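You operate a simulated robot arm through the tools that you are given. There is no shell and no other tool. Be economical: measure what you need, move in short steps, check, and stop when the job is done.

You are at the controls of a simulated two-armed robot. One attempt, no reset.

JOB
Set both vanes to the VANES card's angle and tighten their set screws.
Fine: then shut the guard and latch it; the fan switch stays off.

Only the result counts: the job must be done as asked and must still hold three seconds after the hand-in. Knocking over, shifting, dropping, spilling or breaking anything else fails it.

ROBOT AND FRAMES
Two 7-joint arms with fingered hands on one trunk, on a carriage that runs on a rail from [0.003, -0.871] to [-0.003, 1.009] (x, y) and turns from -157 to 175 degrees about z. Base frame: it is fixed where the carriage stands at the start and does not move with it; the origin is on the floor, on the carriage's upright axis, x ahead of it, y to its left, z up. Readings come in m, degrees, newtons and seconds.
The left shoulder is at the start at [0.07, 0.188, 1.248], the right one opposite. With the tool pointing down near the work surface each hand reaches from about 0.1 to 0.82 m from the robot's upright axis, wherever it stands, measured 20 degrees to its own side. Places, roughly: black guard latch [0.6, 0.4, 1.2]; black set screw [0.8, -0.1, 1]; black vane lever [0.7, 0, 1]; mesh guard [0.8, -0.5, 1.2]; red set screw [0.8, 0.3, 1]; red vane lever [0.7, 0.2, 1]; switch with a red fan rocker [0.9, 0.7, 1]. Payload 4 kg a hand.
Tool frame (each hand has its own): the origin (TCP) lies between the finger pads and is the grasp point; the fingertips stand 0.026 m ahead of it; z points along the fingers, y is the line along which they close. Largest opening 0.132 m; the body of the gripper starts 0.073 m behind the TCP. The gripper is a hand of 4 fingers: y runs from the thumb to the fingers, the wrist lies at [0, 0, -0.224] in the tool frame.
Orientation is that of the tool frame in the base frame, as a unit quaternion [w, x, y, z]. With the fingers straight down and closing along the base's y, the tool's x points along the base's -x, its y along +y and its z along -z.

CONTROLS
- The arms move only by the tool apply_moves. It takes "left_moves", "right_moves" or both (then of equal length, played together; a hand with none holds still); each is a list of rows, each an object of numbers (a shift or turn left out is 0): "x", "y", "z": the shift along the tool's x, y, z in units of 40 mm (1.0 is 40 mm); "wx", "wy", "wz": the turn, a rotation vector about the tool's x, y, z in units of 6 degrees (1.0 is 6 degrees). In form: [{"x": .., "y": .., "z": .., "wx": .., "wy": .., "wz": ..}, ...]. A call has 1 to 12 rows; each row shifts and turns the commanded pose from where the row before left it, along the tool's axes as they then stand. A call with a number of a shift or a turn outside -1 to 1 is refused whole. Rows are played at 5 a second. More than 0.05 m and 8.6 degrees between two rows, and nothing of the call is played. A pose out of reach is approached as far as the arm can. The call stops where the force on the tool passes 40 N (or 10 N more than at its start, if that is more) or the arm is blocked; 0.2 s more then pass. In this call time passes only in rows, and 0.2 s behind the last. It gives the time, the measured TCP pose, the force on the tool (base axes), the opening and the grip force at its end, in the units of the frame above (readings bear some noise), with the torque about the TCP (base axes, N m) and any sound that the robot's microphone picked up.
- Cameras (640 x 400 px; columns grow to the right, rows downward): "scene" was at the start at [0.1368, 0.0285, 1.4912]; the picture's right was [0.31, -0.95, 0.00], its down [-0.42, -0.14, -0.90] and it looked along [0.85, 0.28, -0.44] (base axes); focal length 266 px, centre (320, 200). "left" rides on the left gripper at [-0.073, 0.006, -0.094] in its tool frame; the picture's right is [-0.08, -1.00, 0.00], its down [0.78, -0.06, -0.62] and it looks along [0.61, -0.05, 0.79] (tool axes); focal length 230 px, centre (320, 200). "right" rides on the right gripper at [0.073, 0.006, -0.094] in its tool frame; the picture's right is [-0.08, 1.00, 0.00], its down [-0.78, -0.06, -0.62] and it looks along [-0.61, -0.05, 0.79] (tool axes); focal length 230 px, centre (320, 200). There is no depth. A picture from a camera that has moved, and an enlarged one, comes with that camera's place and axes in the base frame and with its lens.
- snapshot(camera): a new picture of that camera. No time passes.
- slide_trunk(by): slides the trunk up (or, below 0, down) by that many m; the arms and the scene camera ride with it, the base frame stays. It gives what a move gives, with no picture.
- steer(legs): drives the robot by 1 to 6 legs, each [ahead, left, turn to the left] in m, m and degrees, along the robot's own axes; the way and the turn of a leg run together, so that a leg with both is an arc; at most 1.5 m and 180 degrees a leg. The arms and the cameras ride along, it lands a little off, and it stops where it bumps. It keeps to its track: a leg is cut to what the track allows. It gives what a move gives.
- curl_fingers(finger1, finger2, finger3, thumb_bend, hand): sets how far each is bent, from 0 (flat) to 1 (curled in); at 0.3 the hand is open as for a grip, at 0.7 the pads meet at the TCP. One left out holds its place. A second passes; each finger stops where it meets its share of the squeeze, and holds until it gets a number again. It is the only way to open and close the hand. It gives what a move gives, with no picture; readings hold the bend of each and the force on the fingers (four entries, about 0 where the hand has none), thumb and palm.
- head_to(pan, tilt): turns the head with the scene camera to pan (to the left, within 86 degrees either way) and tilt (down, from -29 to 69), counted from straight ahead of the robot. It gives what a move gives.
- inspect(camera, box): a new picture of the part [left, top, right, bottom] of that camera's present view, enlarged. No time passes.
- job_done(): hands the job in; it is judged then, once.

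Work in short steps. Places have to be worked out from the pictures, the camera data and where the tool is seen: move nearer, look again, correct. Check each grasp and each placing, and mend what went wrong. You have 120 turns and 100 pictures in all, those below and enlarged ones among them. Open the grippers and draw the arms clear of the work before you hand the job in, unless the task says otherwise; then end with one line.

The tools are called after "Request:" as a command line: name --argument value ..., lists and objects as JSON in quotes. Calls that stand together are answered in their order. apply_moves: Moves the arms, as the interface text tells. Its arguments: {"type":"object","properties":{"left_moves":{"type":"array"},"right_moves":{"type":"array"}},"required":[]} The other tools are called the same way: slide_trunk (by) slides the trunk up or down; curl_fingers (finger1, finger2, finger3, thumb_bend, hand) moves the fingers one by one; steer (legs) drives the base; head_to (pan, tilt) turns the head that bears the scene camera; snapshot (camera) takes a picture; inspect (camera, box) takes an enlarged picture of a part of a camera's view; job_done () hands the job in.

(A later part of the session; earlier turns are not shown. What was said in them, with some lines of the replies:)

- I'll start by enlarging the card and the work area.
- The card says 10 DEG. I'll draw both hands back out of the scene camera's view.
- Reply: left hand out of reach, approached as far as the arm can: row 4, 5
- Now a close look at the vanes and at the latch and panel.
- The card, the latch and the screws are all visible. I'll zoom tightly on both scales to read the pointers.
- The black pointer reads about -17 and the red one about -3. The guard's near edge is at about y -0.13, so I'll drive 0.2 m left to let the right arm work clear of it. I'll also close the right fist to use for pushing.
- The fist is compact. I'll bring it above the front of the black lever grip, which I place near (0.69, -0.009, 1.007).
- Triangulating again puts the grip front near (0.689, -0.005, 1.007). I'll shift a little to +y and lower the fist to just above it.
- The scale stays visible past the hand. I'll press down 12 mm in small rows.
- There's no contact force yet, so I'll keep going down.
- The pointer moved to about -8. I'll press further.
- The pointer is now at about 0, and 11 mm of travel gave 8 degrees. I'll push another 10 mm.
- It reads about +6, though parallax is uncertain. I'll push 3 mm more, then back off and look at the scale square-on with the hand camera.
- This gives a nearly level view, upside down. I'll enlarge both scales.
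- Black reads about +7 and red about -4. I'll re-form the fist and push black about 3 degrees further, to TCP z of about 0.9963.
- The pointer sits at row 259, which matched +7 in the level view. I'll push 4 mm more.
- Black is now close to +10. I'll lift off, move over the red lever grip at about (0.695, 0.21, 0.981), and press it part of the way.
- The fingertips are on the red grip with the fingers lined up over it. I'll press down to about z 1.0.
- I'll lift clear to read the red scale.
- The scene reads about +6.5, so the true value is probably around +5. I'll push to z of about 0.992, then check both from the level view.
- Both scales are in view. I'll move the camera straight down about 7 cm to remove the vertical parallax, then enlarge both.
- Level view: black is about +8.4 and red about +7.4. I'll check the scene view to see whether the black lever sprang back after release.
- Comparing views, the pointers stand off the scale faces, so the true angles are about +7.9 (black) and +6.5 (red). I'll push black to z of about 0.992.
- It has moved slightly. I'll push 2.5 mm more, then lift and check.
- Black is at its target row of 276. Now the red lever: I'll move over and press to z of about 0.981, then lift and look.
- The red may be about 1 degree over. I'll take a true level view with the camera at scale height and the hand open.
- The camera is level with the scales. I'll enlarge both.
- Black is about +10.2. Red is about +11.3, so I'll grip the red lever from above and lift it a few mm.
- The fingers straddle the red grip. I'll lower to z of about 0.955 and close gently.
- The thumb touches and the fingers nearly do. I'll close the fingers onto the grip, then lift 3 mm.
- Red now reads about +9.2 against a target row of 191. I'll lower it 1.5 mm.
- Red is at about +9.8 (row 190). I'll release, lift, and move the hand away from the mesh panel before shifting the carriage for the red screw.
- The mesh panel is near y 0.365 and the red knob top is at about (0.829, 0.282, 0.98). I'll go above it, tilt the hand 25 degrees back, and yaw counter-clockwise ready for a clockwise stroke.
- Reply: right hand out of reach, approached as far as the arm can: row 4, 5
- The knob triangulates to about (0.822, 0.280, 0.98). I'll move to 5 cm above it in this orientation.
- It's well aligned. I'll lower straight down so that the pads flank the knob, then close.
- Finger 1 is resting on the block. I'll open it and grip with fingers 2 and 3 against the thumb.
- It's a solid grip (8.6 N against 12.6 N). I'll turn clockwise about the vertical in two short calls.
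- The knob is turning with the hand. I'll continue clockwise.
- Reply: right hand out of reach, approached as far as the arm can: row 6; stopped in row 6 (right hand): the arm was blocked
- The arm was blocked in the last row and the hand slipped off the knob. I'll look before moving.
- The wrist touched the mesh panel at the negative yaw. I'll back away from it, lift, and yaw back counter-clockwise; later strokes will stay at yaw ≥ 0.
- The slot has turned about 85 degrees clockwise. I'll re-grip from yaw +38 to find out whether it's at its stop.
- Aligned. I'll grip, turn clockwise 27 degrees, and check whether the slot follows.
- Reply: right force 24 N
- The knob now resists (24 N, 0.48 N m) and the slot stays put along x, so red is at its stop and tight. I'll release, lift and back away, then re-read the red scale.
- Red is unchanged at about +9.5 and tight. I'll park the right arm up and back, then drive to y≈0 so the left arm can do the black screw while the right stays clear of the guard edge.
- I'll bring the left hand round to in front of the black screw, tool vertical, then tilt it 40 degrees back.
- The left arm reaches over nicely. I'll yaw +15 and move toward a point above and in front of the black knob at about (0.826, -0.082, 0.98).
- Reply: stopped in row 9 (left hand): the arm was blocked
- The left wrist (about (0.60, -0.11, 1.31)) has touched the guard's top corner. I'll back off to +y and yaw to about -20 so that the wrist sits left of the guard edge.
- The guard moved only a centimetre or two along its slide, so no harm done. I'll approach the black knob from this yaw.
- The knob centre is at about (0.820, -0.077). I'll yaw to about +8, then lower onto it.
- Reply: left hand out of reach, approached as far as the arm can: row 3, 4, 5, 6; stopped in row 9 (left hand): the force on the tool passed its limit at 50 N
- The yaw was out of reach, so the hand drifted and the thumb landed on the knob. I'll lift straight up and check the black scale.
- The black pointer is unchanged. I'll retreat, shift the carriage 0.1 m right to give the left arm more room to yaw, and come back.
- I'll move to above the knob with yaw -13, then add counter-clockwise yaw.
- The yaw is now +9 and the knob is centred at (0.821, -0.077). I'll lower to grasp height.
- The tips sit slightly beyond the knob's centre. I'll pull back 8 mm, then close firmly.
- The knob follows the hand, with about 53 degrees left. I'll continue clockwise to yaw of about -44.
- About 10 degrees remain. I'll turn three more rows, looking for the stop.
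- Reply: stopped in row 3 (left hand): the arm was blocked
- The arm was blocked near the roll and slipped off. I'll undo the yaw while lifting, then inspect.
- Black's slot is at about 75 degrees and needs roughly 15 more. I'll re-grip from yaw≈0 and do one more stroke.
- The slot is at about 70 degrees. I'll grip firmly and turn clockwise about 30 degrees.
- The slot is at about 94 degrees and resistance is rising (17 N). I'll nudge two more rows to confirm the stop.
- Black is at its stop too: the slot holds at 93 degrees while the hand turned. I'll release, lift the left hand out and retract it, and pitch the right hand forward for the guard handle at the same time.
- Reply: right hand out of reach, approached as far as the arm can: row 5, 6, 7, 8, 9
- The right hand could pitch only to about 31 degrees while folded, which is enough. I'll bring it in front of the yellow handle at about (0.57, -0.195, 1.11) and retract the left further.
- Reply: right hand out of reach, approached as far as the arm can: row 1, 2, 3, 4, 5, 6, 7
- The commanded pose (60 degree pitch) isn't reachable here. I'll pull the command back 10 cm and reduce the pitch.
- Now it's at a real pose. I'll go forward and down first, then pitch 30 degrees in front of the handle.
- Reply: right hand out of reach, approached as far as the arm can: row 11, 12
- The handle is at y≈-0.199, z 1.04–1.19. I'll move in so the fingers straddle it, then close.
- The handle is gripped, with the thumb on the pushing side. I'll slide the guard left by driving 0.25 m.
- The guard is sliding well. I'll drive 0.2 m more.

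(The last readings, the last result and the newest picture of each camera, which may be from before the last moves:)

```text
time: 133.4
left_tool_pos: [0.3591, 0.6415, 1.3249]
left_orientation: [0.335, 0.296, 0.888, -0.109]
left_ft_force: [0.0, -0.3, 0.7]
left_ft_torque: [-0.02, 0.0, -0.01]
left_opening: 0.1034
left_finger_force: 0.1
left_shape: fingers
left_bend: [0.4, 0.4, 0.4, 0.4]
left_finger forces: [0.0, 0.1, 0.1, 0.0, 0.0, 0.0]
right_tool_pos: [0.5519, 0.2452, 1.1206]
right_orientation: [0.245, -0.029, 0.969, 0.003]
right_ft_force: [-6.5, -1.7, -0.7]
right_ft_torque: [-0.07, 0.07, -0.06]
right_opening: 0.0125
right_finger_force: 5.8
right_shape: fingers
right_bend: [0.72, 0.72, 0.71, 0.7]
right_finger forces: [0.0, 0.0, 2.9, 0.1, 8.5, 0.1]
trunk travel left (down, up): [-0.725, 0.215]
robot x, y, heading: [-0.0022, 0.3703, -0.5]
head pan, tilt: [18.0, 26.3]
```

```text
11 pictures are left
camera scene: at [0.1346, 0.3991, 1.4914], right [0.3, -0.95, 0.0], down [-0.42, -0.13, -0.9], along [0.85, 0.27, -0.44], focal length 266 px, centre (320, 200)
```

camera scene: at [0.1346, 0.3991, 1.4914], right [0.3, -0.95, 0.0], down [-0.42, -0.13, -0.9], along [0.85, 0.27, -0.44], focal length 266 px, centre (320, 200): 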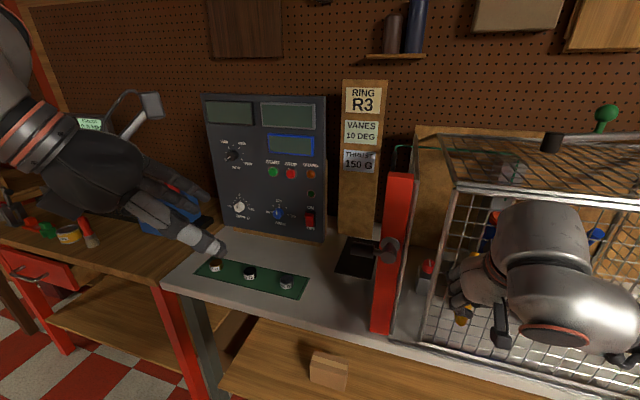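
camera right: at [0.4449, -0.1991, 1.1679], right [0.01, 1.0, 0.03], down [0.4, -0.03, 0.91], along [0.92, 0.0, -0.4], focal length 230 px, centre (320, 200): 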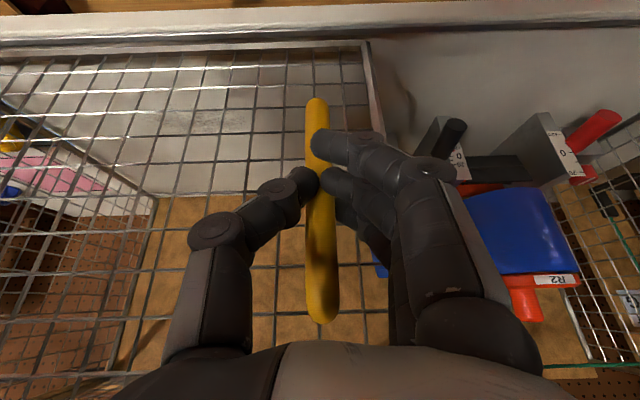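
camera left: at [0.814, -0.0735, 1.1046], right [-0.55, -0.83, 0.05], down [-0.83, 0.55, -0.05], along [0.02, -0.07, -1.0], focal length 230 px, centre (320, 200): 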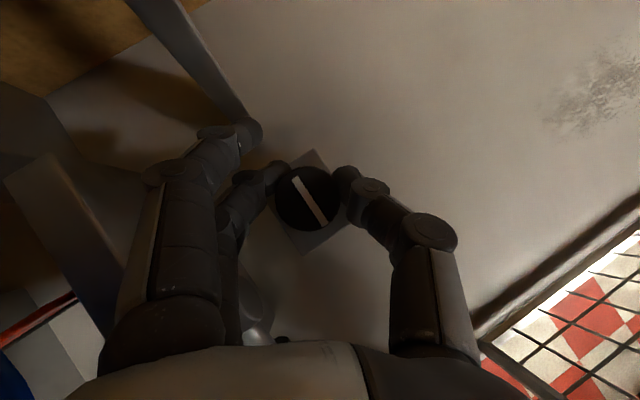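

About 8 cm remains. I'll push the rest with the arm, which stops on force.

Request:
apply_moves --right_moves '[{"y": 0.4}, {"y": 0.4}, {"y": 0.4}, {"y": 0.4}, {"y": 0.3}, {"y": 0.3}, {"y": 0.3}, {"y": 0.3}]'

Request:
inspect --camera "scene" --box '[340, 130, 500, 370]'

```text
time: 135.2
left_tool_pos: [0.3595, 0.6448, 1.3228]
left_orientation: [0.335, 0.296, 0.888, -0.109]
left_ft_force: [0.4, -0.8, -0.4]
left_ft_torque: [-0.01, -0.01, 0.03]
left_opening: 0.103
left_finger_force: 0.0
left_shape: fingers
left_bend: [0.4, 0.4, 0.4, 0.4]
left_finger forces: [0.0, 0.0, 0.0, 0.0, 0.0, 0.0]
right_tool_pos: [0.5476, 0.3605, 1.1175]
right_orientation: [0.245, -0.029, 0.969, 0.002]
right_ft_force: [0.3, -0.6, 0.2]
right_ft_torque: [0.0, -0.05, -0.01]
right_opening: 0.0118
right_finger_force: 0.0
right_shape: fingers
right_bend: [0.72, 0.72, 0.72, 0.71]
right_finger forces: [0.1, 0.0, 0.1, 0.0, 0.0, 0.0]
trunk travel left (down, up): [-0.725, 0.215]
robot x, y, heading: [-0.0005, 0.3751, -0.4]
head pan, tilt: [18.0, 26.3]
```

```text
1.67 times, centred on (420, 250) of scene
camera zoom: at [0.1353, 0.4015, 1.4912], right [0.31, -0.95, 0.0], down [-0.42, -0.14, -0.9], along [0.85, 0.27, -0.44], focal length 444 px, centre (153, 117)
```

zoom: 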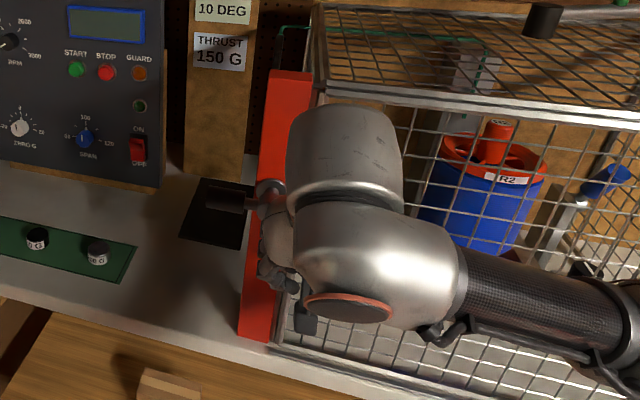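

The guard has reached the post and the hand slipped off the handle. I'll back the right hand straight out and look.

Request:
apply_moves --right_moves '[{"x": 0.88, "y": -0.2, "z": -0.47}, {"x": 0.88, "y": -0.3, "z": -0.47}, {"x": 0.88, "y": -0.7, "z": -0.47}, {"x": 0.5, "y": -1, "z": -0.4}, {"y": -1, "z": -0.4}, {"y": -1}, {"y": -1}]'

Request:
inspect --camera "scene" --box '[330, 120, 530, 370]'

```text
time: 136.8
left_tool_pos: [0.3599, 0.6411, 1.323]
left_orientation: [0.333, 0.297, 0.888, -0.108]
left_ft_force: [0.4, -0.5, -0.2]
left_ft_torque: [0.01, 0.0, 0.02]
left_opening: 0.1029
left_finger_force: 0.1
left_shape: fingers
left_bend: [0.4, 0.4, 0.4, 0.4]
left_finger forces: [0.1, 0.1, 0.0, 0.0, 0.1, 0.0]
right_tool_pos: [0.4892, 0.195, 1.1491]
right_orientation: [0.245, -0.029, 0.969, 0.002]
right_ft_force: [0.1, 0.2, 0.3]
right_ft_torque: [0.02, 0.0, 0.01]
right_opening: 0.0117
right_finger_force: 0.1
right_shape: fingers
right_bend: [0.72, 0.72, 0.72, 0.71]
right_finger forces: [0.0, 0.0, 0.1, 0.0, 0.1, 0.0]
right hand out of reach, approached as far as the arm can: row 3, 4, 5, 6, 7
trunk travel left (down, up): [-0.725, 0.215]
robot x, y, heading: [-0.0032, 0.3723, -0.2]
head pan, tilt: [18.0, 26.3]
```

```text
1.60 times, centred on (430, 245) of scene
camera zoom: at [0.1353, 0.3981, 1.4913], right [0.3, -0.95, 0.0], down [-0.42, -0.13, -0.9], along [0.85, 0.27, -0.44], focal length 426 px, centre (144, 128)
```

zoom: 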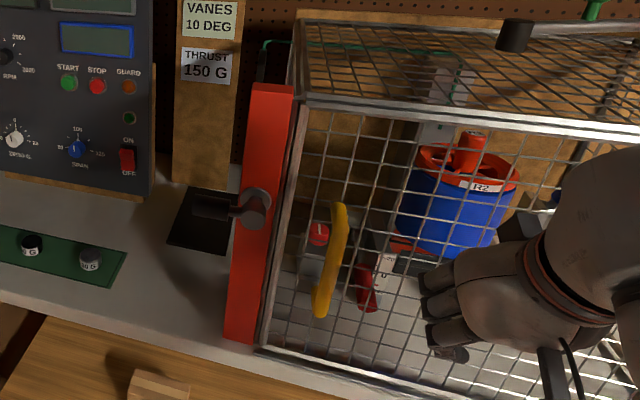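

The guard stands against the post. The latch hub is near (0.57, 0.40, 1.18), with its black handle pointing left to y≈0.465. I'll straighten the left hand, make a fist, and bring it above the handle end.

Request:
apply_moves --left_moves '[{"wx": -0.54, "wz": -0.64}, {"wx": -0.54, "wz": -0.64}, {"wx": -0.54, "wz": -0.64}, {"wx": -0.54, "wz": -0.64}, {"wx": -0.54, "wz": -0.64}, {"wx": -0.54, "wz": -0.64}, {"wx": -0.54, "wz": -0.64}, {"wy": 0.95}, {"wy": 0.95}, {"wy": 0.95}, {"wy": 0.95}, {"wy": 0.95}]'

Request:
apply_moves --left_moves '[{"wy": 0.95}, {"wy": 0.95}, {}]'

Request:
curl_fingers --hand "left" --finger1 0.7 --finger2 0.7 --finger3 0.7 --thumb_bend 0.7

```text
time: 139.4
left_tool_pos: [0.3612, 0.644, 1.3226]
left_orientation: [0.108, 0.014, 0.994, -0.005]
left_ft_force: [0.2, 0.6, -0.3]
left_ft_torque: [0.0, -0.02, 0.0]
left_opening: 0.1032
left_finger_force: 0.1
left_shape: fingers
left_bend: [0.4, 0.4, 0.4, 0.4]
left_finger forces: [0.0, 0.0, 0.1, 0.2, 0.0, 0.1]
right_tool_pos: [0.4891, 0.1979, 1.1498]
right_orientation: [0.243, -0.029, 0.97, 0.002]
right_ft_force: [0.0, 0.4, 0.4]
right_ft_torque: [-0.02, 0.02, -0.01]
right_opening: 0.0116
right_finger_force: 0.0
right_shape: fingers
right_bend: [0.72, 0.72, 0.72, 0.71]
right_finger forces: [0.0, 0.0, 0.0, 0.0, 0.0, 0.0]
trunk travel left (down, up): [-0.725, 0.215]
robot x, y, heading: [-0.0012, 0.3719, -0.1]
head pan, tilt: [18.0, 26.3]
```

```text
time: 140.2
left_tool_pos: [0.3605, 0.644, 1.3229]
left_orientation: [0.011, 0.015, 1.0, -0.004]
left_ft_force: [-0.4, 0.0, -0.9]
left_ft_torque: [0.02, -0.01, -0.01]
left_opening: 0.1032
left_finger_force: 0.1
left_shape: fingers
left_bend: [0.4, 0.4, 0.4, 0.4]
left_finger forces: [0.0, 0.0, 0.0, 0.0, 0.0, 0.0]
right_tool_pos: [0.4897, 0.1987, 1.1496]
right_orientation: [0.242, -0.029, 0.97, 0.002]
right_ft_force: [-0.3, 0.3, 0.6]
right_ft_torque: [0.0, -0.01, 0.04]
right_opening: 0.0117
right_finger_force: 0.2
right_shape: fingers
right_bend: [0.72, 0.72, 0.72, 0.71]
right_finger forces: [0.0, 0.0, 0.0, 0.0, 0.0, 0.0]
trunk travel left (down, up): [-0.725, 0.215]
robot x, y, heading: [-0.0003, 0.3722, -0.4]
head pan, tilt: [18.0, 26.3]
```

```text
time: 141.2
left_tool_pos: [0.3603, 0.6444, 1.3223]
left_orientation: [0.011, 0.015, 1.0, -0.005]
left_ft_force: [0.8, -0.6, -0.9]
left_ft_torque: [0.02, 0.0, -0.02]
left_opening: 0.0143
left_finger_force: 0.1
left_shape: fingers
left_bend: [0.7, 0.7, 0.7, 0.7]
left_finger forces: [0.1, 0.1, 0.1, 0.0, 0.0, 0.0]
right_tool_pos: [0.4891, 0.1982, 1.1482]
right_orientation: [0.243, -0.029, 0.97, 0.002]
right_ft_force: [0.5, -0.2, -0.3]
right_ft_torque: [0.0, 0.0, -0.04]
right_opening: 0.0115
right_finger_force: 0.1
right_shape: fingers
right_bend: [0.72, 0.72, 0.72, 0.71]
right_finger forces: [0.0, 0.0, 0.1, 0.0, 0.0, 0.1]
trunk travel left (down, up): [-0.725, 0.215]
robot x, y, heading: [-0.0016, 0.3759, -0.1]
head pan, tilt: [18.0, 26.3]
```

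I'll move the left fist to above the latch handle's end.

Request:
apply_moves --left_moves '[{"x": -0.81, "y": -0.76, "z": 0.2}, {"x": -0.81, "y": -0.76, "z": 0.2}, {"x": -0.81, "y": -0.76, "z": 0.2}, {"x": -0.81, "y": -0.76, "z": 0.2}, {"x": -0.81, "y": -0.76, "z": 0.2}, {"x": -0.81, "y": -0.76, "z": 0.2}]'

Request:
inspect --camera "scene" --box '[300, 120, 500, 300]'

```text
time: 142.7
left_tool_pos: [0.5536, 0.4535, 1.2809]
left_orientation: [0.01, 0.014, 1.0, -0.003]
left_ft_force: [-0.1, 0.1, -0.9]
left_ft_torque: [0.01, 0.06, -0.02]
left_opening: 0.0143
left_finger_force: 0.2
left_shape: fingers
left_bend: [0.7, 0.7, 0.7, 0.7]
left_finger forces: [0.1, 0.0, 0.1, 0.1, 0.1, 0.1]
right_tool_pos: [0.4897, 0.1956, 1.1487]
right_orientation: [0.243, -0.028, 0.97, 0.002]
right_ft_force: [-0.7, 0.7, -0.1]
right_ft_torque: [0.03, 0.01, 0.0]
right_opening: 0.0116
right_finger_force: 0.0
right_shape: fingers
right_bend: [0.72, 0.72, 0.72, 0.71]
right_finger forces: [0.1, 0.1, 0.0, 0.0, 0.1, 0.0]
trunk travel left (down, up): [-0.725, 0.215]
robot x, y, heading: [0.0011, 0.3729, -0.4]
head pan, tilt: [18.0, 26.3]
```

```text
2.22 times, centred on (400, 210) of scene
camera zoom: at [0.1371, 0.3988, 1.4911], right [0.3, -0.95, 0.0], down [-0.42, -0.13, -0.9], along [0.85, 0.27, -0.44], focal length 592 px, centre (142, 178)
```

zoom: 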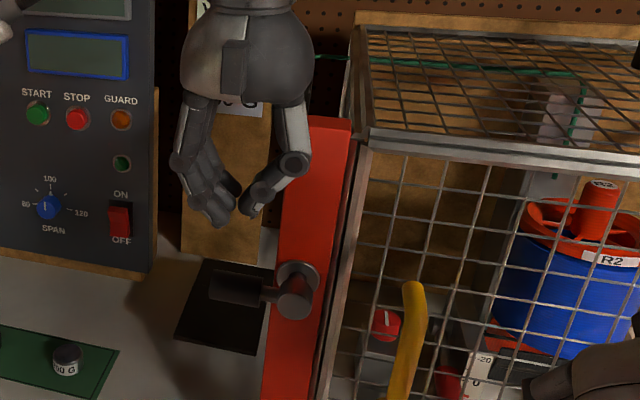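

The fist is above the latch handle. I'll press down gently; a rise in force will show whether it turns that way.

Request:
apply_moves --left_moves '[{"z": 0.4}, {"z": 0.4}, {"z": 0.3}, {"z": 0.3}, {"z": 0.25}, {"z": 0.25}, {"z": 0.25}]'

```text
time: 144.2
left_tool_pos: [0.5516, 0.4548, 1.1945]
left_orientation: [0.01, 0.015, 1.0, -0.003]
left_ft_force: [-0.2, 1.4, 0.8]
left_ft_torque: [0.0, -0.01, 0.02]
left_opening: 0.0141
left_finger_force: 0.3
left_shape: fingers
left_bend: [0.7, 0.7, 0.7, 0.7]
left_finger forces: [1.4, 0.0, 0.0, 0.0, 0.0, 0.1]
right_tool_pos: [0.49, 0.1975, 1.1483]
right_orientation: [0.242, -0.029, 0.97, 0.001]
right_ft_force: [0.9, -0.1, -0.4]
right_ft_torque: [0.0, 0.04, 0.0]
right_opening: 0.0113
right_finger_force: 0.0
right_shape: fingers
right_bend: [0.72, 0.72, 0.72, 0.71]
right_finger forces: [0.0, 0.1, 0.1, 0.0, 0.0, 0.0]
trunk travel left (down, up): [-0.725, 0.215]
robot x, y, heading: [-0.0026, 0.3737, -0.4]
head pan, tilt: [18.0, 26.3]
```

There's light contact (1.4 N) on finger 1. I'll push 4 cm further down and look.

Request:
apply_moves --left_moves '[{"z": 0.25}, {"z": 0.25}, {"z": 0.25}, {"z": 0.25}]'

Request:
inspect --camera "scene" --box '[300, 120, 500, 300]'

```text
time: 145.2
left_tool_pos: [0.5528, 0.4543, 1.1533]
left_orientation: [0.011, 0.014, 1.0, -0.004]
left_ft_force: [-0.5, 1.2, 0.6]
left_ft_torque: [0.04, -0.02, 0.03]
left_opening: 0.0142
left_finger_force: 0.6
left_shape: fingers
left_bend: [0.7, 0.7, 0.7, 0.7]
left_finger forces: [1.1, 0.0, 0.0, 0.1, 0.0, 0.0]
right_tool_pos: [0.4894, 0.1972, 1.1504]
right_orientation: [0.243, -0.029, 0.969, 0.002]
right_ft_force: [-0.5, -0.3, -0.4]
right_ft_torque: [-0.01, 0.0, 0.04]
right_opening: 0.0115
right_finger_force: 0.1
right_shape: fingers
right_bend: [0.72, 0.72, 0.72, 0.71]
right_finger forces: [0.0, 0.0, 0.0, 0.0, 0.0, 0.1]
trunk travel left (down, up): [-0.725, 0.215]
robot x, y, heading: [-0.0038, 0.3756, -0.3]
head pan, tilt: [18.0, 26.3]
```

```text
2.22 times, centred on (400, 210) of scene
camera zoom: at [0.1359, 0.4012, 1.4912], right [0.3, -0.95, 0.0], down [-0.42, -0.14, -0.9], along [0.85, 0.27, -0.44], focal length 592 px, centre (142, 178)
```

zoom: 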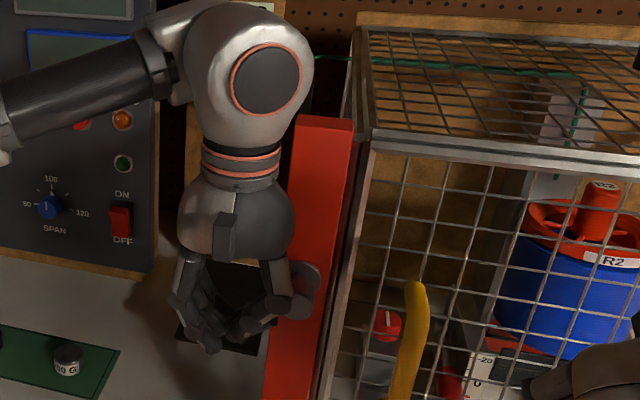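

The handle followed downward with little force. I'll lift the fist away and look at the latch.

Request:
apply_moves --left_moves '[{"z": -1, "x": 0.2}, {"z": -1, "x": 0.5, "y": 0.3}, {"z": -1, "x": 0.6, "y": 0.5}, {"z": -0.8, "x": 0.6, "y": 0.5}]'

Request:
inspect --camera "scene" --box '[330, 180, 430, 280]'

```text
refused: row 3 steps farther than a row can; nothing moved
```

```text
4.00 times, centred on (380, 230) of scene
camera zoom: at [0.1359, 0.4012, 1.4912], right [0.3, -0.95, 0.0], down [-0.42, -0.14, -0.9], along [0.85, 0.27, -0.44], focal length 1066 px, centre (80, 80)
```

zoom: 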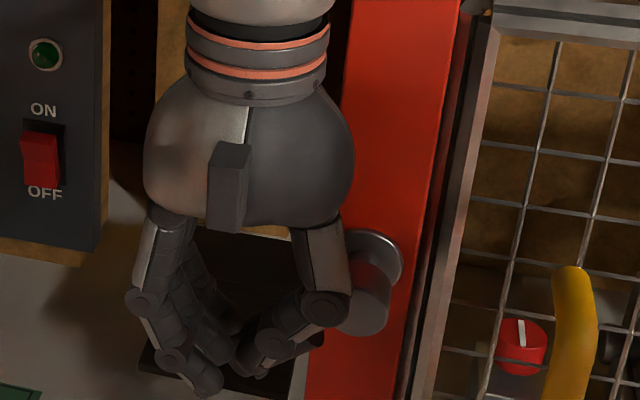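

That row was refused for its size. I'll lift with smaller rows and look again.

Request:
apply_moves --left_moves '[{"z": -1}, {"z": -1, "x": 0.3}, {"z": -0.8, "x": 0.6, "y": 0.5}, {"z": -0.8, "x": 0.6, "y": 0.5}]'

Request:
inspect --camera "scene" --box '[330, 180, 430, 280]'

```text
time: 146.2
left_tool_pos: [0.4882, 0.4977, 1.2978]
left_orientation: [0.011, 0.015, 1.0, -0.003]
left_ft_force: [-0.5, 0.5, 0.1]
left_ft_torque: [-0.01, -0.01, 0.0]
left_opening: 0.0144
left_finger_force: 0.1
left_shape: fingers
left_bend: [0.7, 0.7, 0.7, 0.7]
left_finger forces: [0.0, 0.0, 0.0, 0.0, 0.0, 0.0]
right_tool_pos: [0.4877, 0.1999, 1.1503]
right_orientation: [0.244, -0.029, 0.969, 0.003]
right_ft_force: [-0.1, 0.0, 0.6]
right_ft_torque: [0.0, -0.06, 0.05]
right_opening: 0.0116
right_finger_force: 0.1
right_shape: fingers
right_bend: [0.72, 0.72, 0.72, 0.71]
right_finger forces: [0.0, 0.0, 0.0, 0.1, 0.0, 0.0]
trunk travel left (down, up): [-0.725, 0.215]
robot x, y, heading: [-0.0012, 0.3737, -0.2]
head pan, tilt: [18.0, 26.3]
```

```text
4.00 times, centred on (380, 230) of scene
camera zoom: at [0.1333, 0.402, 1.4914], right [0.3, -0.95, 0.0], down [-0.42, -0.14, -0.9], along [0.85, 0.27, -0.44], focal length 1066 px, centre (80, 80)
```

zoom: 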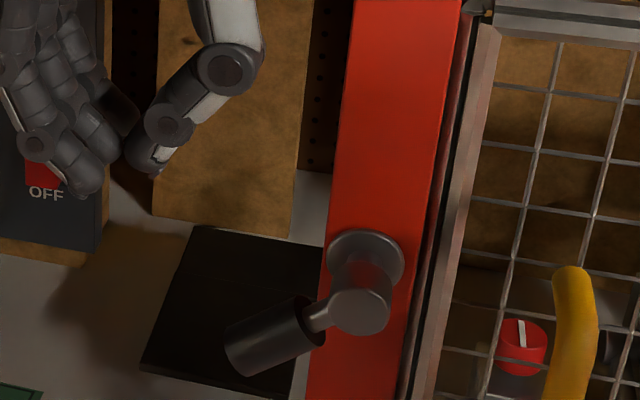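

The handle turned about 40 degrees downward, freely, so I'll continue. I'll drop the fist left of the handle end and sweep toward -y to carry it through the bottom.

Request:
apply_moves --left_moves '[{"x": -0.26, "z": 0.94}, {"x": -0.26, "z": 0.94}, {"x": -0.26, "z": 0.94}, {"x": -0.26, "z": 0.94}, {"x": -0.26, "z": 0.94}]'

Request:
apply_moves --left_moves '[{"y": -0.3}, {"y": -0.3}, {"y": -0.3}, {"y": -0.3}, {"y": -0.3}, {"y": -0.3}, {"y": -0.3}]'

Request:
inspect --camera "scene" --box '[330, 180, 430, 280]'

```text
time: 147.4
left_tool_pos: [0.5476, 0.4935, 1.1102]
left_orientation: [0.01, 0.014, 1.0, -0.004]
left_ft_force: [0.5, -0.1, 0.4]
left_ft_torque: [0.01, -0.01, -0.02]
left_opening: 0.0144
left_finger_force: 0.0
left_shape: fingers
left_bend: [0.7, 0.7, 0.7, 0.7]
left_finger forces: [0.1, 0.1, 0.0, 0.0, 0.0, 0.0]
right_tool_pos: [0.4905, 0.1974, 1.1501]
right_orientation: [0.243, -0.029, 0.97, 0.002]
right_ft_force: [1.4, -0.2, 0.3]
right_ft_torque: [0.01, 0.0, -0.04]
right_opening: 0.0119
right_finger_force: 0.0
right_shape: fingers
right_bend: [0.72, 0.72, 0.72, 0.71]
right_finger forces: [0.1, 0.0, 0.0, 0.1, 0.0, 0.1]
trunk travel left (down, up): [-0.725, 0.215]
robot x, y, heading: [-0.0031, 0.3703, -0.4]
head pan, tilt: [18.0, 26.3]
```

```text
time: 149.0
left_tool_pos: [0.546, 0.4263, 1.1087]
left_orientation: [0.006, 0.006, 1.0, 0.001]
left_ft_force: [-11.3, 15.3, -11.4]
left_ft_torque: [-0.6, 0.39, 0.71]
left_opening: 0.0278
left_finger_force: 9.2
left_shape: fingers
left_bend: [0.6, 0.7, 0.7, 0.7]
left_finger forces: [19.3, 0.0, 0.0, 0.0, 0.0, 0.1]
right_tool_pos: [0.4901, 0.2019, 1.1506]
right_orientation: [0.243, -0.031, 0.97, 0.002]
right_ft_force: [0.2, -0.3, -0.3]
right_ft_torque: [0.02, 0.03, 0.01]
right_opening: 0.0116
right_finger_force: 0.1
right_shape: fingers
right_bend: [0.72, 0.72, 0.72, 0.71]
right_finger forces: [0.0, 0.0, 0.0, 0.0, 0.0, 0.0]
trunk travel left (down, up): [-0.725, 0.215]
robot x, y, heading: [-0.0016, 0.3692, -0.3]
head pan, tilt: [18.0, 26.3]
stopped in row 7 (left hand): the force on the tool passed its limit at 41 N (the readings are from after the stop); the commanded pose is now the measured one
```

```text
4.00 times, centred on (380, 230) of scene
camera zoom: at [0.1355, 0.405, 1.4911], right [0.31, -0.95, 0.0], down [-0.42, -0.14, -0.9], along [0.85, 0.28, -0.44], focal length 1066 px, centre (80, 80)
```

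zoom: 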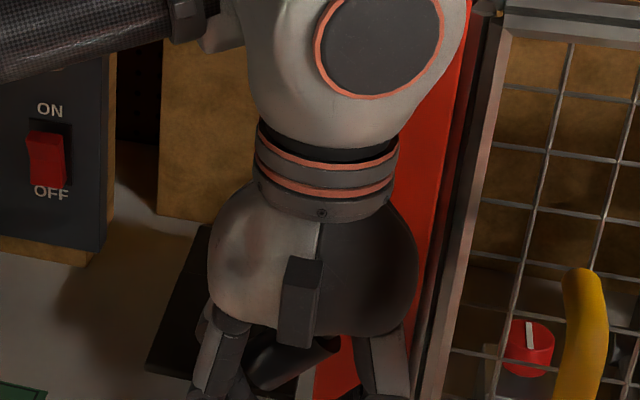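

Finger 1 pushes 19 N and the handle has stopped about 40 degrees below horizontal. I'll withdraw the left hand and grip the yellow handle with the right, to seat the guard and then test whether it's latched.

Request:
curl_fingers --hand "right" --finger1 0.45 --finger2 0.45 --finger3 0.45 --thumb_bend 0.45

Request:
apply_moves --left_moves '[{"y": 0.5}, {"y": 0.5}, {"z": -1}, {"z": -1}, {"z": -1}, {"z": -1}]' --right_moves '[{"y": 0.7}, {"y": 0.7}, {"y": 0.7}, {"y": 0.75}, {"x": -0.51, "z": 0.7}, {"x": -0.51, "z": 0.7}]'

Request:
curl_fingers --hand "right" --finger1 0.74 --finger2 0.74 --finger3 0.74 --thumb_bend 0.74

```text
time: 150.0
left_tool_pos: [0.5464, 0.4262, 1.1077]
left_orientation: [0.007, 0.007, 1.0, -0.002]
left_ft_force: [-13.8, 21.9, -19.0]
left_ft_torque: [-1.3, 0.91, 1.55]
left_opening: 0.0292
left_finger_force: 12.2
left_shape: fingers
left_bend: [0.58, 0.7, 0.7, 0.7]
left_finger forces: [24.2, 0.0, 0.0, 0.0, 0.0, 0.0]
right_tool_pos: [0.4895, 0.2039, 1.1502]
right_orientation: [0.243, -0.03, 0.97, 0.0]
right_ft_force: [0.6, 1.0, 0.5]
right_ft_torque: [-0.02, 0.0, 0.02]
right_opening: 0.0865
right_finger_force: 0.0
right_shape: fingers
right_bend: [0.45, 0.45, 0.45, 0.45]
right_finger forces: [0.0, 0.0, 0.0, 0.1, 0.0, 0.0]
trunk travel left (down, up): [-0.725, 0.215]
robot x, y, heading: [-0.0004, 0.3752, -0.4]
head pan, tilt: [18.0, 26.3]
```

```text
time: 151.4
left_tool_pos: [0.5458, 0.46, 1.2668]
left_orientation: [0.009, 0.009, 1.0, 0.0]
left_ft_force: [0.4, 0.3, 0.2]
left_ft_torque: [0.02, -0.01, -0.02]
left_opening: 0.0143
left_finger_force: 0.1
left_shape: fingers
left_bend: [0.7, 0.7, 0.7, 0.7]
left_finger forces: [0.0, 0.1, 0.1, 0.0, 0.1, 0.0]
right_tool_pos: [0.5429, 0.313, 1.1194]
right_orientation: [0.244, -0.03, 0.969, 0.002]
right_ft_force: [0.4, -0.2, -0.5]
right_ft_torque: [0.01, 0.01, 0.0]
right_opening: 0.0863
right_finger_force: 0.0
right_shape: fingers
right_bend: [0.45, 0.45, 0.45, 0.45]
right_finger forces: [0.0, 0.1, 0.0, 0.1, 0.0, 0.0]
trunk travel left (down, up): [-0.725, 0.215]
robot x, y, heading: [-0.0038, 0.3739, -0.1]
head pan, tilt: [18.0, 26.3]
```

```text
time: 152.4
left_tool_pos: [0.5458, 0.4616, 1.2662]
left_orientation: [0.009, 0.009, 1.0, 0.0]
left_ft_force: [0.0, 0.2, 0.4]
left_ft_torque: [0.02, 0.0, 0.0]
left_opening: 0.0146
left_finger_force: 0.1
left_shape: fingers
left_bend: [0.7, 0.7, 0.7, 0.7]
left_finger forces: [0.0, 0.0, 0.0, 0.0, 0.0, 0.1]
right_tool_pos: [0.5434, 0.314, 1.1183]
right_orientation: [0.243, -0.03, 0.97, 0.002]
right_ft_force: [-0.3, -0.1, -0.5]
right_ft_torque: [0.03, 0.0, 0.03]
right_opening: 0.0094
right_finger_force: 0.3
right_shape: fingers
right_bend: [0.74, 0.72, 0.74, 0.72]
right_finger forces: [0.0, 0.0, 0.4, 0.1, 0.0, 0.0]
trunk travel left (down, up): [-0.725, 0.215]
robot x, y, heading: [0.0035, 0.3731, 0.0]
head pan, tilt: [18.0, 26.3]
```

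The right hand closed in front of the handle. I'll open, go 13 mm deeper and re-close.

Request:
curl_fingers --hand "right" --finger1 0.5 --finger2 0.5 --finger3 0.5 --thumb_bend 0.5

Request:
apply_moves --right_moves '[{"x": -0.3, "z": 0.16}]'

Request:
curl_fingers --hand "right" --finger1 0.76 --finger2 0.76 --finger3 0.76 --thumb_bend 0.76

Request:
inspect --camera "scene" --box '[330, 130, 500, 300]'

```text
time: 153.4
left_tool_pos: [0.546, 0.4614, 1.2652]
left_orientation: [0.009, 0.008, 1.0, 0.0]
left_ft_force: [0.0, -0.5, -0.1]
left_ft_torque: [-0.02, -0.02, 0.01]
left_opening: 0.0144
left_finger_force: 0.0
left_shape: fingers
left_bend: [0.7, 0.7, 0.7, 0.7]
left_finger forces: [0.0, 0.0, 0.0, 0.1, 0.0, 0.1]
right_tool_pos: [0.5447, 0.314, 1.119]
right_orientation: [0.243, -0.03, 0.97, 0.002]
right_ft_force: [0.1, 0.7, -0.6]
right_ft_torque: [-0.01, 0.02, -0.01]
right_opening: 0.0699
right_finger_force: 0.1
right_shape: fingers
right_bend: [0.5, 0.5, 0.5, 0.5]
right_finger forces: [0.0, 0.1, 0.0, 0.0, 0.0, 0.0]
trunk travel left (down, up): [-0.725, 0.215]
robot x, y, heading: [0.0015, 0.3766, -0.4]
head pan, tilt: [18.0, 26.3]
```

```text
time: 153.8
left_tool_pos: [0.5459, 0.4611, 1.2667]
left_orientation: [0.008, 0.008, 1.0, -0.001]
left_ft_force: [0.0, -0.6, -0.5]
left_ft_torque: [0.03, 0.05, -0.01]
left_opening: 0.0144
left_finger_force: 0.1
left_shape: fingers
left_bend: [0.7, 0.7, 0.7, 0.7]
left_finger forces: [0.0, 0.0, 0.0, 0.0, 0.1, 0.0]
right_tool_pos: [0.5582, 0.316, 1.1189]
right_orientation: [0.242, -0.029, 0.97, 0.002]
right_ft_force: [-0.5, 0.0, -0.8]
right_ft_torque: [-0.02, 0.03, -0.02]
right_opening: 0.0698
right_finger_force: 0.1
right_shape: fingers
right_bend: [0.5, 0.5, 0.5, 0.5]
right_finger forces: [0.0, 0.1, 0.0, 0.0, 0.0, 0.0]
trunk travel left (down, up): [-0.725, 0.215]
robot x, y, heading: [-0.0027, 0.377, -0.1]
head pan, tilt: [18.0, 26.3]
```

```text
time: 154.8
left_tool_pos: [0.548, 0.4567, 1.2657]
left_orientation: [0.008, 0.009, 1.0, 0.001]
left_ft_force: [-0.3, 0.1, 0.4]
left_ft_torque: [-0.01, 0.03, -0.03]
left_opening: 0.0147
left_finger_force: 0.1
left_shape: fingers
left_bend: [0.7, 0.7, 0.7, 0.7]
left_finger forces: [0.0, 0.1, 0.1, 0.1, 0.0, 0.0]
right_tool_pos: [0.5586, 0.3111, 1.1186]
right_orientation: [0.242, -0.029, 0.97, 0.003]
right_ft_force: [0.6, -18.6, -8.7]
right_ft_torque: [-0.28, 0.09, -0.25]
right_opening: 0.0191
right_finger_force: 11.8
right_shape: fingers
right_bend: [0.76, 0.75, 0.75, 0.65]
right_finger forces: [0.0, 1.6, 1.2, 0.0, 21.0, 0.0]
trunk travel left (down, up): [-0.725, 0.215]
robot x, y, heading: [-0.0021, 0.3742, -0.2]
head pan, tilt: [18.0, 26.3]
```

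```text
2.35 times, centred on (415, 215) of scene
camera zoom: at [0.137, 0.397, 1.4911], right [0.31, -0.95, 0.0], down [-0.42, -0.13, -0.9], along [0.85, 0.28, -0.44], focal length 627 px, centre (96, 165)
```

zoom: 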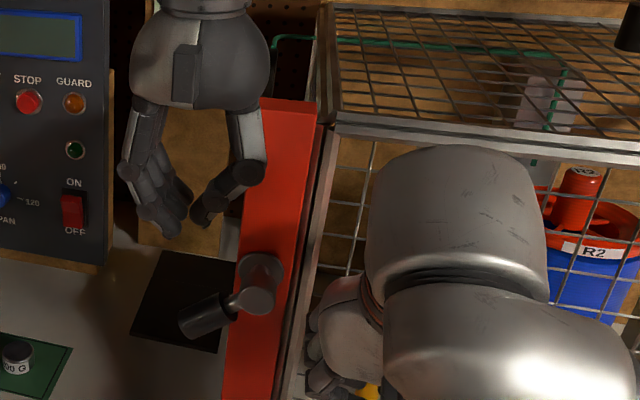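

The right thumb presses the guard closed with about 19 N and it doesn't move, so it's seated. Holding it shut, I'll push the latch handle down again with the left fist.

Request:
apply_moves --left_moves '[{"x": -0.25, "y": -0.2, "z": 0.5}, {"z": 0.5}, {"z": 0.4}, {"z": 0.4}, {"z": 0.4}, {"z": 0.3}, {"z": 0.3}, {"z": 0.3}, {"z": 0.3}]'

```text
time: 156.8
left_tool_pos: [0.5575, 0.448, 1.1331]
left_orientation: [0.007, 0.009, 1.0, 0.0]
left_ft_force: [-0.2, -0.1, 1.1]
left_ft_torque: [0.03, 0.0, 0.02]
left_opening: 0.0143
left_finger_force: 0.4
left_shape: fingers
left_bend: [0.7, 0.7, 0.7, 0.7]
left_finger forces: [1.1, 0.1, 0.0, 0.0, 0.1, 0.1]
right_tool_pos: [0.5586, 0.3129, 1.1174]
right_orientation: [0.243, -0.029, 0.97, 0.003]
right_ft_force: [2.1, -19.6, -8.8]
right_ft_torque: [-0.21, 0.15, -0.25]
right_opening: 0.0199
right_finger_force: 11.7
right_shape: fingers
right_bend: [0.76, 0.75, 0.75, 0.65]
right_finger forces: [0.0, 1.5, 1.3, 0.0, 20.7, 0.0]
trunk travel left (down, up): [-0.725, 0.215]
robot x, y, heading: [-0.007, 0.3746, -0.2]
head pan, tilt: [18.0, 26.3]
```

Contact is light again and it's still turning freely. I'll continue down and toward -y along the arc.

Request:
apply_moves --left_moves '[{"z": 0.25, "y": -0.1}, {"z": 0.25, "y": -0.1}, {"z": 0.2, "y": -0.15}, {"z": 0.1, "y": -0.2}]'

```text
time: 157.8
left_tool_pos: [0.5566, 0.4273, 1.1]
left_orientation: [0.008, 0.009, 1.0, 0.002]
left_ft_force: [-0.2, 0.3, 0.8]
left_ft_torque: [0.02, 0.0, 0.03]
left_opening: 0.0151
left_finger_force: 0.4
left_shape: fingers
left_bend: [0.69, 0.7, 0.7, 0.7]
left_finger forces: [1.0, 0.0, 0.1, 0.0, 0.1, 0.1]
right_tool_pos: [0.557, 0.3121, 1.1188]
right_orientation: [0.243, -0.03, 0.97, 0.004]
right_ft_force: [0.3, -21.1, -8.5]
right_ft_torque: [-0.2, 0.14, -0.24]
right_opening: 0.02
right_finger_force: 11.9
right_shape: fingers
right_bend: [0.76, 0.75, 0.75, 0.65]
right_finger forces: [0.0, 1.5, 1.2, 0.1, 21.2, 0.1]
trunk travel left (down, up): [-0.725, 0.215]
robot x, y, heading: [-0.0003, 0.374, -0.2]
head pan, tilt: [18.0, 26.3]
```

It's moving freely past the earlier blocked point. I'll continue the sweep toward -y.

Request:
apply_moves --left_moves '[{"y": -0.25}, {"y": -0.25}, {"y": -0.25}, {"y": -0.25}]'

Request:
inspect --camera "scene" --box '[330, 150, 460, 290]'

```text
time: 158.3
left_tool_pos: [0.5568, 0.4248, 1.1025]
left_orientation: [0.008, -0.002, 1.0, 0.003]
left_ft_force: [-1.6, 11.3, -3.4]
left_ft_torque: [-0.99, 0.02, 0.79]
left_opening: 0.0154
left_finger_force: 0.5
left_shape: fingers
left_bend: [0.69, 0.7, 0.7, 0.7]
left_finger forces: [1.0, 0.0, 0.1, 0.0, 0.0, 0.1]
right_tool_pos: [0.5573, 0.3151, 1.1187]
right_orientation: [0.242, -0.028, 0.97, -0.002]
right_ft_force: [2.4, -24.0, -5.9]
right_ft_torque: [-0.31, 0.08, -0.28]
right_opening: 0.0211
right_finger_force: 11.6
right_shape: fingers
right_bend: [0.76, 0.76, 0.76, 0.64]
right_finger forces: [0.1, 0.1, 0.6, 0.0, 21.7, 0.1]
trunk travel left (down, up): [-0.725, 0.215]
robot x, y, heading: [-0.0003, 0.373, -0.1]
head pan, tilt: [18.0, 26.3]
stopped in row 2 (left hand): the force on the tool passed its limit at 46 N (the readings are from after the stop); the commanded pose is now the measured one
```

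```text
2.86 times, centred on (395, 220) of scene
camera zoom: at [0.1337, 0.4031, 1.4914], right [0.31, -0.95, 0.0], down [-0.42, -0.14, -0.9], along [0.85, 0.28, -0.44], focal length 761 px, centre (106, 143)
```

zoom: 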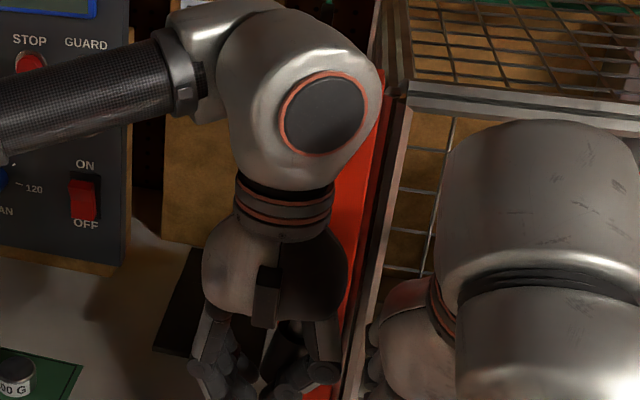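

The last stop came from the hand's thumb side meeting the hub, since finger force was only 1 N; the handle itself is steeper now. I'll back off and roll the left hand 55 degrees so the fingertips push in from the left without the thumb hitting the hub.

Request:
apply_moves --left_moves '[{"y": 0.6}, {"y": 0.7}, {"y": 0.7, "z": -0.5}, {"z": -0.8}, {"z": -0.8}, {"wx": 0.92}, {"wx": 0.92}, {"wx": 0.92}, {"wx": 0.92}, {"wx": 0.92}, {"wx": 0.92}, {"wx": 0.92}]'

Request:
apply_moves --left_moves '[{"wx": 0.92}, {"wx": 0.92}, {"wx": 0.92}, {}]'

```text
time: 160.9
left_tool_pos: [0.5568, 0.4993, 1.186]
left_orientation: [0.007, 0.004, 0.945, -0.328]
left_ft_force: [0.4, 0.5, 0.0]
left_ft_torque: [-0.01, 0.03, 0.01]
left_opening: 0.0144
left_finger_force: 0.1
left_shape: fingers
left_bend: [0.7, 0.7, 0.7, 0.7]
left_finger forces: [0.1, 0.0, 0.1, 0.0, 0.0, 0.0]
right_tool_pos: [0.5581, 0.313, 1.1188]
right_orientation: [0.243, -0.029, 0.97, 0.002]
right_ft_force: [-3.3, -19.1, -5.2]
right_ft_torque: [-0.27, 0.13, -0.35]
right_opening: 0.02
right_finger_force: 13.0
right_shape: fingers
right_bend: [0.76, 0.75, 0.75, 0.65]
right_finger forces: [0.0, 1.7, 1.3, 0.0, 22.9, 0.0]
trunk travel left (down, up): [-0.725, 0.215]
robot x, y, heading: [0.0015, 0.3738, -0.1]
head pan, tilt: [18.0, 26.3]
```

```text
time: 161.9
left_tool_pos: [0.5577, 0.4981, 1.1864]
left_orientation: [0.007, 0.005, 0.888, -0.46]
left_ft_force: [-0.6, -0.1, 0.1]
left_ft_torque: [-0.01, 0.02, 0.02]
left_opening: 0.0144
left_finger_force: 0.1
left_shape: fingers
left_bend: [0.7, 0.7, 0.7, 0.7]
left_finger forces: [0.0, 0.0, 0.0, 0.0, 0.0, 0.0]
right_tool_pos: [0.5576, 0.3125, 1.1176]
right_orientation: [0.241, -0.028, 0.97, 0.002]
right_ft_force: [-2.9, -20.7, -5.2]
right_ft_torque: [-0.27, 0.14, -0.34]
right_opening: 0.0197
right_finger_force: 12.9
right_shape: fingers
right_bend: [0.76, 0.75, 0.75, 0.65]
right_finger forces: [0.1, 1.5, 1.5, 0.0, 22.5, 0.1]
trunk travel left (down, up): [-0.725, 0.215]
robot x, y, heading: [-0.0026, 0.3745, 0.0]
head pan, tilt: [18.0, 26.3]
```

Rolled to 55 degrees. I'll drop to the left of the handle end and sweep toward -y.

Request:
apply_moves --left_moves '[{"y": 0.32, "z": 0.65}, {"y": 0.32, "z": 0.65}, {"y": -0.173, "z": 0.245}, {"y": -0.173, "z": 0.245}, {"y": -0.173, "z": 0.245}, {"y": -0.173, "z": 0.245}, {"y": -0.173, "z": 0.245}, {"y": -0.173, "z": 0.245}]'

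```text
time: 163.5
left_tool_pos: [0.5586, 0.4254, 1.1374]
left_orientation: [0.011, -0.001, 0.888, -0.459]
left_ft_force: [-5.0, 34.1, 7.2]
left_ft_torque: [0.85, -0.03, 0.74]
left_opening: 0.0206
left_finger_force: 17.4
left_shape: fingers
left_bend: [0.72, 0.7, 0.7, 0.7]
left_finger forces: [34.6, 0.0, 0.0, 0.0, 0.0, 0.0]
right_tool_pos: [0.5571, 0.3161, 1.119]
right_orientation: [0.242, -0.029, 0.97, -0.003]
right_ft_force: [-1.4, -21.2, -2.8]
right_ft_torque: [-0.3, 0.12, -0.32]
right_opening: 0.0213
right_finger_force: 10.0
right_shape: fingers
right_bend: [0.76, 0.76, 0.76, 0.65]
right_finger forces: [0.1, 0.0, 0.8, 0.0, 20.4, 0.1]
trunk travel left (down, up): [-0.725, 0.215]
robot x, y, heading: [-0.0038, 0.3748, 0.1]
head pan, tilt: [18.0, 26.3]
stopped in row 7 (left hand): the force on the tool passed its limit at 45 N (the readings are from after the stop); the commanded pose is now the measured one
```

Finger 1 meets a firm stop (35 N) with the handle end near y≈0.395, which is straight below the hub, a 90 degree turn. I'll withdraw the left hand, then pull the guard handle gently with the right to test the latch.

Request:
apply_moves --left_moves '[{"y": 0.46, "z": -0.65}, {"y": 0.46, "z": -0.65}, {"y": 0.46, "z": -0.65}, {"y": 0.46, "z": -0.65}, {"x": 0.8, "z": -0.4}, {"x": 0.8, "z": -0.4}]'

Request:
inspect --camera "scene" --box '[330, 170, 430, 300]'

Request:
apply_moves --right_moves '[{"y": -0.3}, {"y": -0.3}, {"y": -0.3}, {"y": -0.2}]'

```text
time: 164.9
left_tool_pos: [0.4945, 0.572, 1.1544]
left_orientation: [0.008, 0.001, 0.888, -0.459]
left_ft_force: [-0.4, 1.1, -0.1]
left_ft_torque: [-0.04, 0.01, 0.04]
left_opening: 0.0148
left_finger_force: 0.1
left_shape: fingers
left_bend: [0.7, 0.7, 0.7, 0.7]
left_finger forces: [0.0, 0.1, 0.1, 0.1, 0.0, 0.1]
right_tool_pos: [0.5573, 0.3137, 1.118]
right_orientation: [0.244, -0.029, 0.969, 0.001]
right_ft_force: [-7.2, -22.1, -0.6]
right_ft_torque: [-0.4, 0.12, -0.43]
right_opening: 0.0202
right_finger_force: 13.8
right_shape: fingers
right_bend: [0.76, 0.76, 0.75, 0.65]
right_finger forces: [0.0, 2.1, 1.2, 0.1, 25.2, 0.0]
trunk travel left (down, up): [-0.725, 0.215]
robot x, y, heading: [-0.002, 0.3785, 0.0]
head pan, tilt: [18.0, 26.3]
```

```text
3.08 times, centred on (380, 235) of scene
camera zoom: at [0.1343, 0.3989, 1.4913], right [0.31, -0.95, 0.0], down [-0.42, -0.14, -0.9], along [0.85, 0.28, -0.44], focal length 820 px, centre (135, 92)
```

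zoom: 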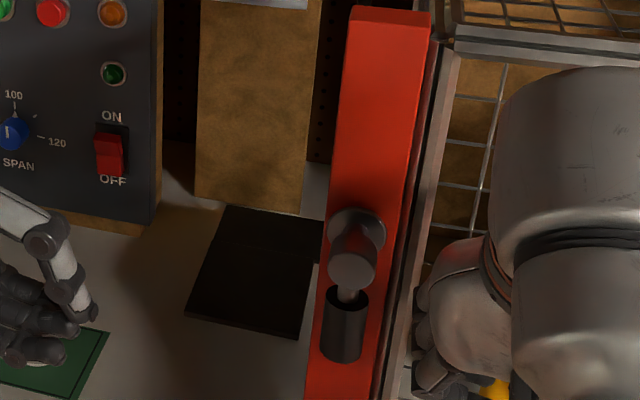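

```text
time: 165.9
left_tool_pos: [0.4924, 0.5798, 1.1545]
left_orientation: [0.01, 0.001, 0.887, -0.462]
left_ft_force: [-0.2, 0.8, -0.3]
left_ft_torque: [0.0, 0.0, 0.0]
left_opening: 0.0146
left_finger_force: 0.1
left_shape: fingers
left_bend: [0.7, 0.7, 0.7, 0.7]
left_finger forces: [0.0, 0.1, 0.1, 0.0, 0.0, 0.0]
right_tool_pos: [0.5567, 0.2772, 1.1221]
right_orientation: [0.245, -0.032, 0.969, 0.0]
right_ft_force: [-7.4, 20.6, 14.8]
right_ft_torque: [0.63, -0.09, 0.56]
right_opening: 0.0082
right_finger_force: 13.0
right_shape: fingers
right_bend: [0.76, 0.75, 0.73, 0.76]
right_finger forces: [0.1, 15.5, 10.9, 0.0, 0.0, 0.0]
trunk travel left (down, up): [-0.725, 0.215]
robot x, y, heading: [-0.0008, 0.3749, 0.0]
head pan, tilt: [18.0, 26.3]
```

The handle points straight down and the guard now resists a 20 N pull (it slid with under 7 N before), so it's latched. I'll relax, open the right hand, and draw both arms clear.

Request:
apply_moves --right_moves '[{"y": 0.3}, {"y": 0.2}]'

Request:
curl_fingers --hand "right" --finger1 0.4 --finger2 0.4 --finger3 0.4 --thumb_bend 0.4

Request:
apply_moves --left_moves '[{"y": -0.7, "z": -0.5}, {"y": -0.7, "z": -0.5}, {"y": -0.7, "z": -0.5}, {"x": 0.8}, {"x": 0.8}]' --right_moves '[{"x": 0.5, "z": -0.27}, {"x": 0.6, "z": -0.4}, {"x": 0.6, "z": -0.5}, {"x": 0.1, "z": -0.9}, {"x": 0.1, "z": -0.9}]'

Request:
curl_fingers --hand "left" --finger1 0.3 --finger2 0.3 --finger3 0.3 --thumb_bend 0.3

```text
time: 166.5
left_tool_pos: [0.4932, 0.5748, 1.1548]
left_orientation: [0.01, 0.002, 0.887, -0.461]
left_ft_force: [0.3, -0.7, -0.4]
left_ft_torque: [0.01, 0.01, -0.01]
left_opening: 0.0146
left_finger_force: 0.1
left_shape: fingers
left_bend: [0.7, 0.7, 0.7, 0.7]
left_finger forces: [0.0, 0.0, 0.0, 0.0, 0.0, 0.0]
right_tool_pos: [0.557, 0.2933, 1.1205]
right_orientation: [0.243, -0.029, 0.97, -0.002]
right_ft_force: [-8.6, 6.6, 12.6]
right_ft_torque: [0.21, 0.03, 0.28]
right_opening: 0.0084
right_finger_force: 17.8
right_shape: fingers
right_bend: [0.76, 0.75, 0.73, 0.75]
right_finger forces: [0.1, 12.9, 10.6, 0.0, 11.3, 0.1]
trunk travel left (down, up): [-0.725, 0.215]
robot x, y, heading: [-0.0012, 0.3738, -0.1]
head pan, tilt: [18.0, 26.3]
```

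```text
time: 167.5
left_tool_pos: [0.4955, 0.5759, 1.1533]
left_orientation: [0.008, 0.001, 0.888, -0.46]
left_ft_force: [-0.5, 0.1, -1.0]
left_ft_torque: [0.01, 0.0, 0.01]
left_opening: 0.0145
left_finger_force: 0.0
left_shape: fingers
left_bend: [0.7, 0.7, 0.7, 0.7]
left_finger forces: [0.0, 0.0, 0.0, 0.0, 0.1, 0.1]
right_tool_pos: [0.56, 0.2918, 1.1194]
right_orientation: [0.242, -0.03, 0.97, -0.001]
right_ft_force: [-0.1, -0.6, -0.1]
right_ft_torque: [0.02, -0.02, 0.0]
right_opening: 0.1031
right_finger_force: 0.1
right_shape: fingers
right_bend: [0.4, 0.4, 0.4, 0.4]
right_finger forces: [0.0, 0.0, 0.1, 0.0, 0.0, 0.0]
trunk travel left (down, up): [-0.725, 0.215]
robot x, y, heading: [-0.003, 0.3772, -0.2]
head pan, tilt: [18.0, 26.3]
```

```text
time: 168.7
left_tool_pos: [0.4265, 0.5779, 1.2536]
left_orientation: [0.009, 0.002, 0.888, -0.461]
left_ft_force: [0.2, 0.0, -0.3]
left_ft_torque: [-0.04, 0.0, -0.03]
left_opening: 0.0146
left_finger_force: 0.0
left_shape: fingers
left_bend: [0.7, 0.7, 0.7, 0.7]
left_finger forces: [0.0, 0.1, 0.0, 0.0, 0.0, 0.0]
right_tool_pos: [0.4387, 0.2965, 1.1793]
right_orientation: [0.242, -0.031, 0.97, 0.0]
right_ft_force: [0.8, 0.5, 0.5]
right_ft_torque: [-0.02, 0.01, -0.02]
right_opening: 0.1029
right_finger_force: 0.1
right_shape: fingers
right_bend: [0.4, 0.4, 0.4, 0.4]
right_finger forces: [0.1, 0.0, 0.1, 0.0, 0.0, 0.0]
right hand out of reach, approached as far as the arm can: row 5
trunk travel left (down, up): [-0.725, 0.215]
robot x, y, heading: [0.0003, 0.377, 0.1]
head pan, tilt: [18.0, 26.3]
```

```text
time: 169.7
left_tool_pos: [0.4262, 0.5757, 1.2553]
left_orientation: [0.009, 0.001, 0.888, -0.46]
left_ft_force: [-0.7, 0.6, -0.7]
left_ft_torque: [0.01, 0.01, -0.03]
left_opening: 0.1357
left_finger_force: 0.1
left_shape: fingers
left_bend: [0.3, 0.3, 0.3, 0.3]
left_finger forces: [0.0, 0.0, 0.0, 0.0, 0.0, 0.1]
right_tool_pos: [0.4418, 0.2957, 1.1796]
right_orientation: [0.243, -0.031, 0.969, -0.001]
right_ft_force: [0.6, 0.9, -0.7]
right_ft_torque: [0.02, 0.01, 0.0]
right_opening: 0.1032
right_finger_force: 0.1
right_shape: fingers
right_bend: [0.4, 0.4, 0.4, 0.4]
right_finger forces: [0.0, 0.1, 0.0, 0.0, 0.0, 0.1]
trunk travel left (down, up): [-0.725, 0.215]
robot x, y, heading: [0.0004, 0.3762, 0.2]
head pan, tilt: [18.0, 26.3]
```

Both hands are open and clear. I'll use my last picture for a final check of the latch, guard and scales.

Request:
inspect --camera "scene" --box '[280, 130, 560, 310]'

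```text
2.22 times, centred on (420, 220) of scene
camera zoom: at [0.1351, 0.4033, 1.4912], right [0.31, -0.95, 0.0], down [-0.42, -0.14, -0.9], along [0.85, 0.28, -0.44], focal length 592 px, centre (98, 156)
```

zoom: 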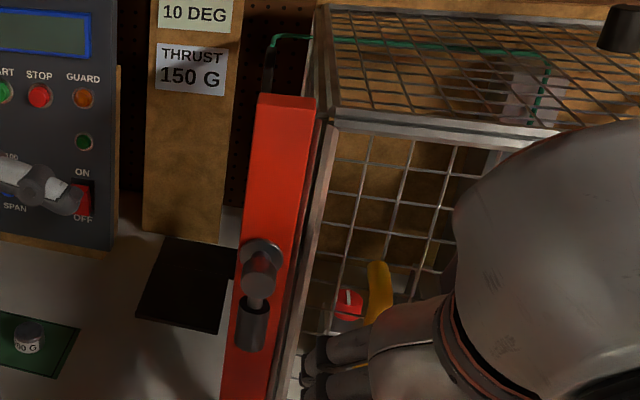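

The guard sits against the post, the latch handle is down, the red screw's slot is unchanged and the fan switch hasn't been touched. I'll hand in.

Request:
job_done

```text
The job is handed in.
```

I set both vanes to about +10° (red read 9.5, black 10.2), turned both set screws to their stops, and shut and latched the guard; I never touched the fan switch. After latching, the guard held against a 20 N pull. I couldn't re-read the vane scales at the very end because I had no pictures left.
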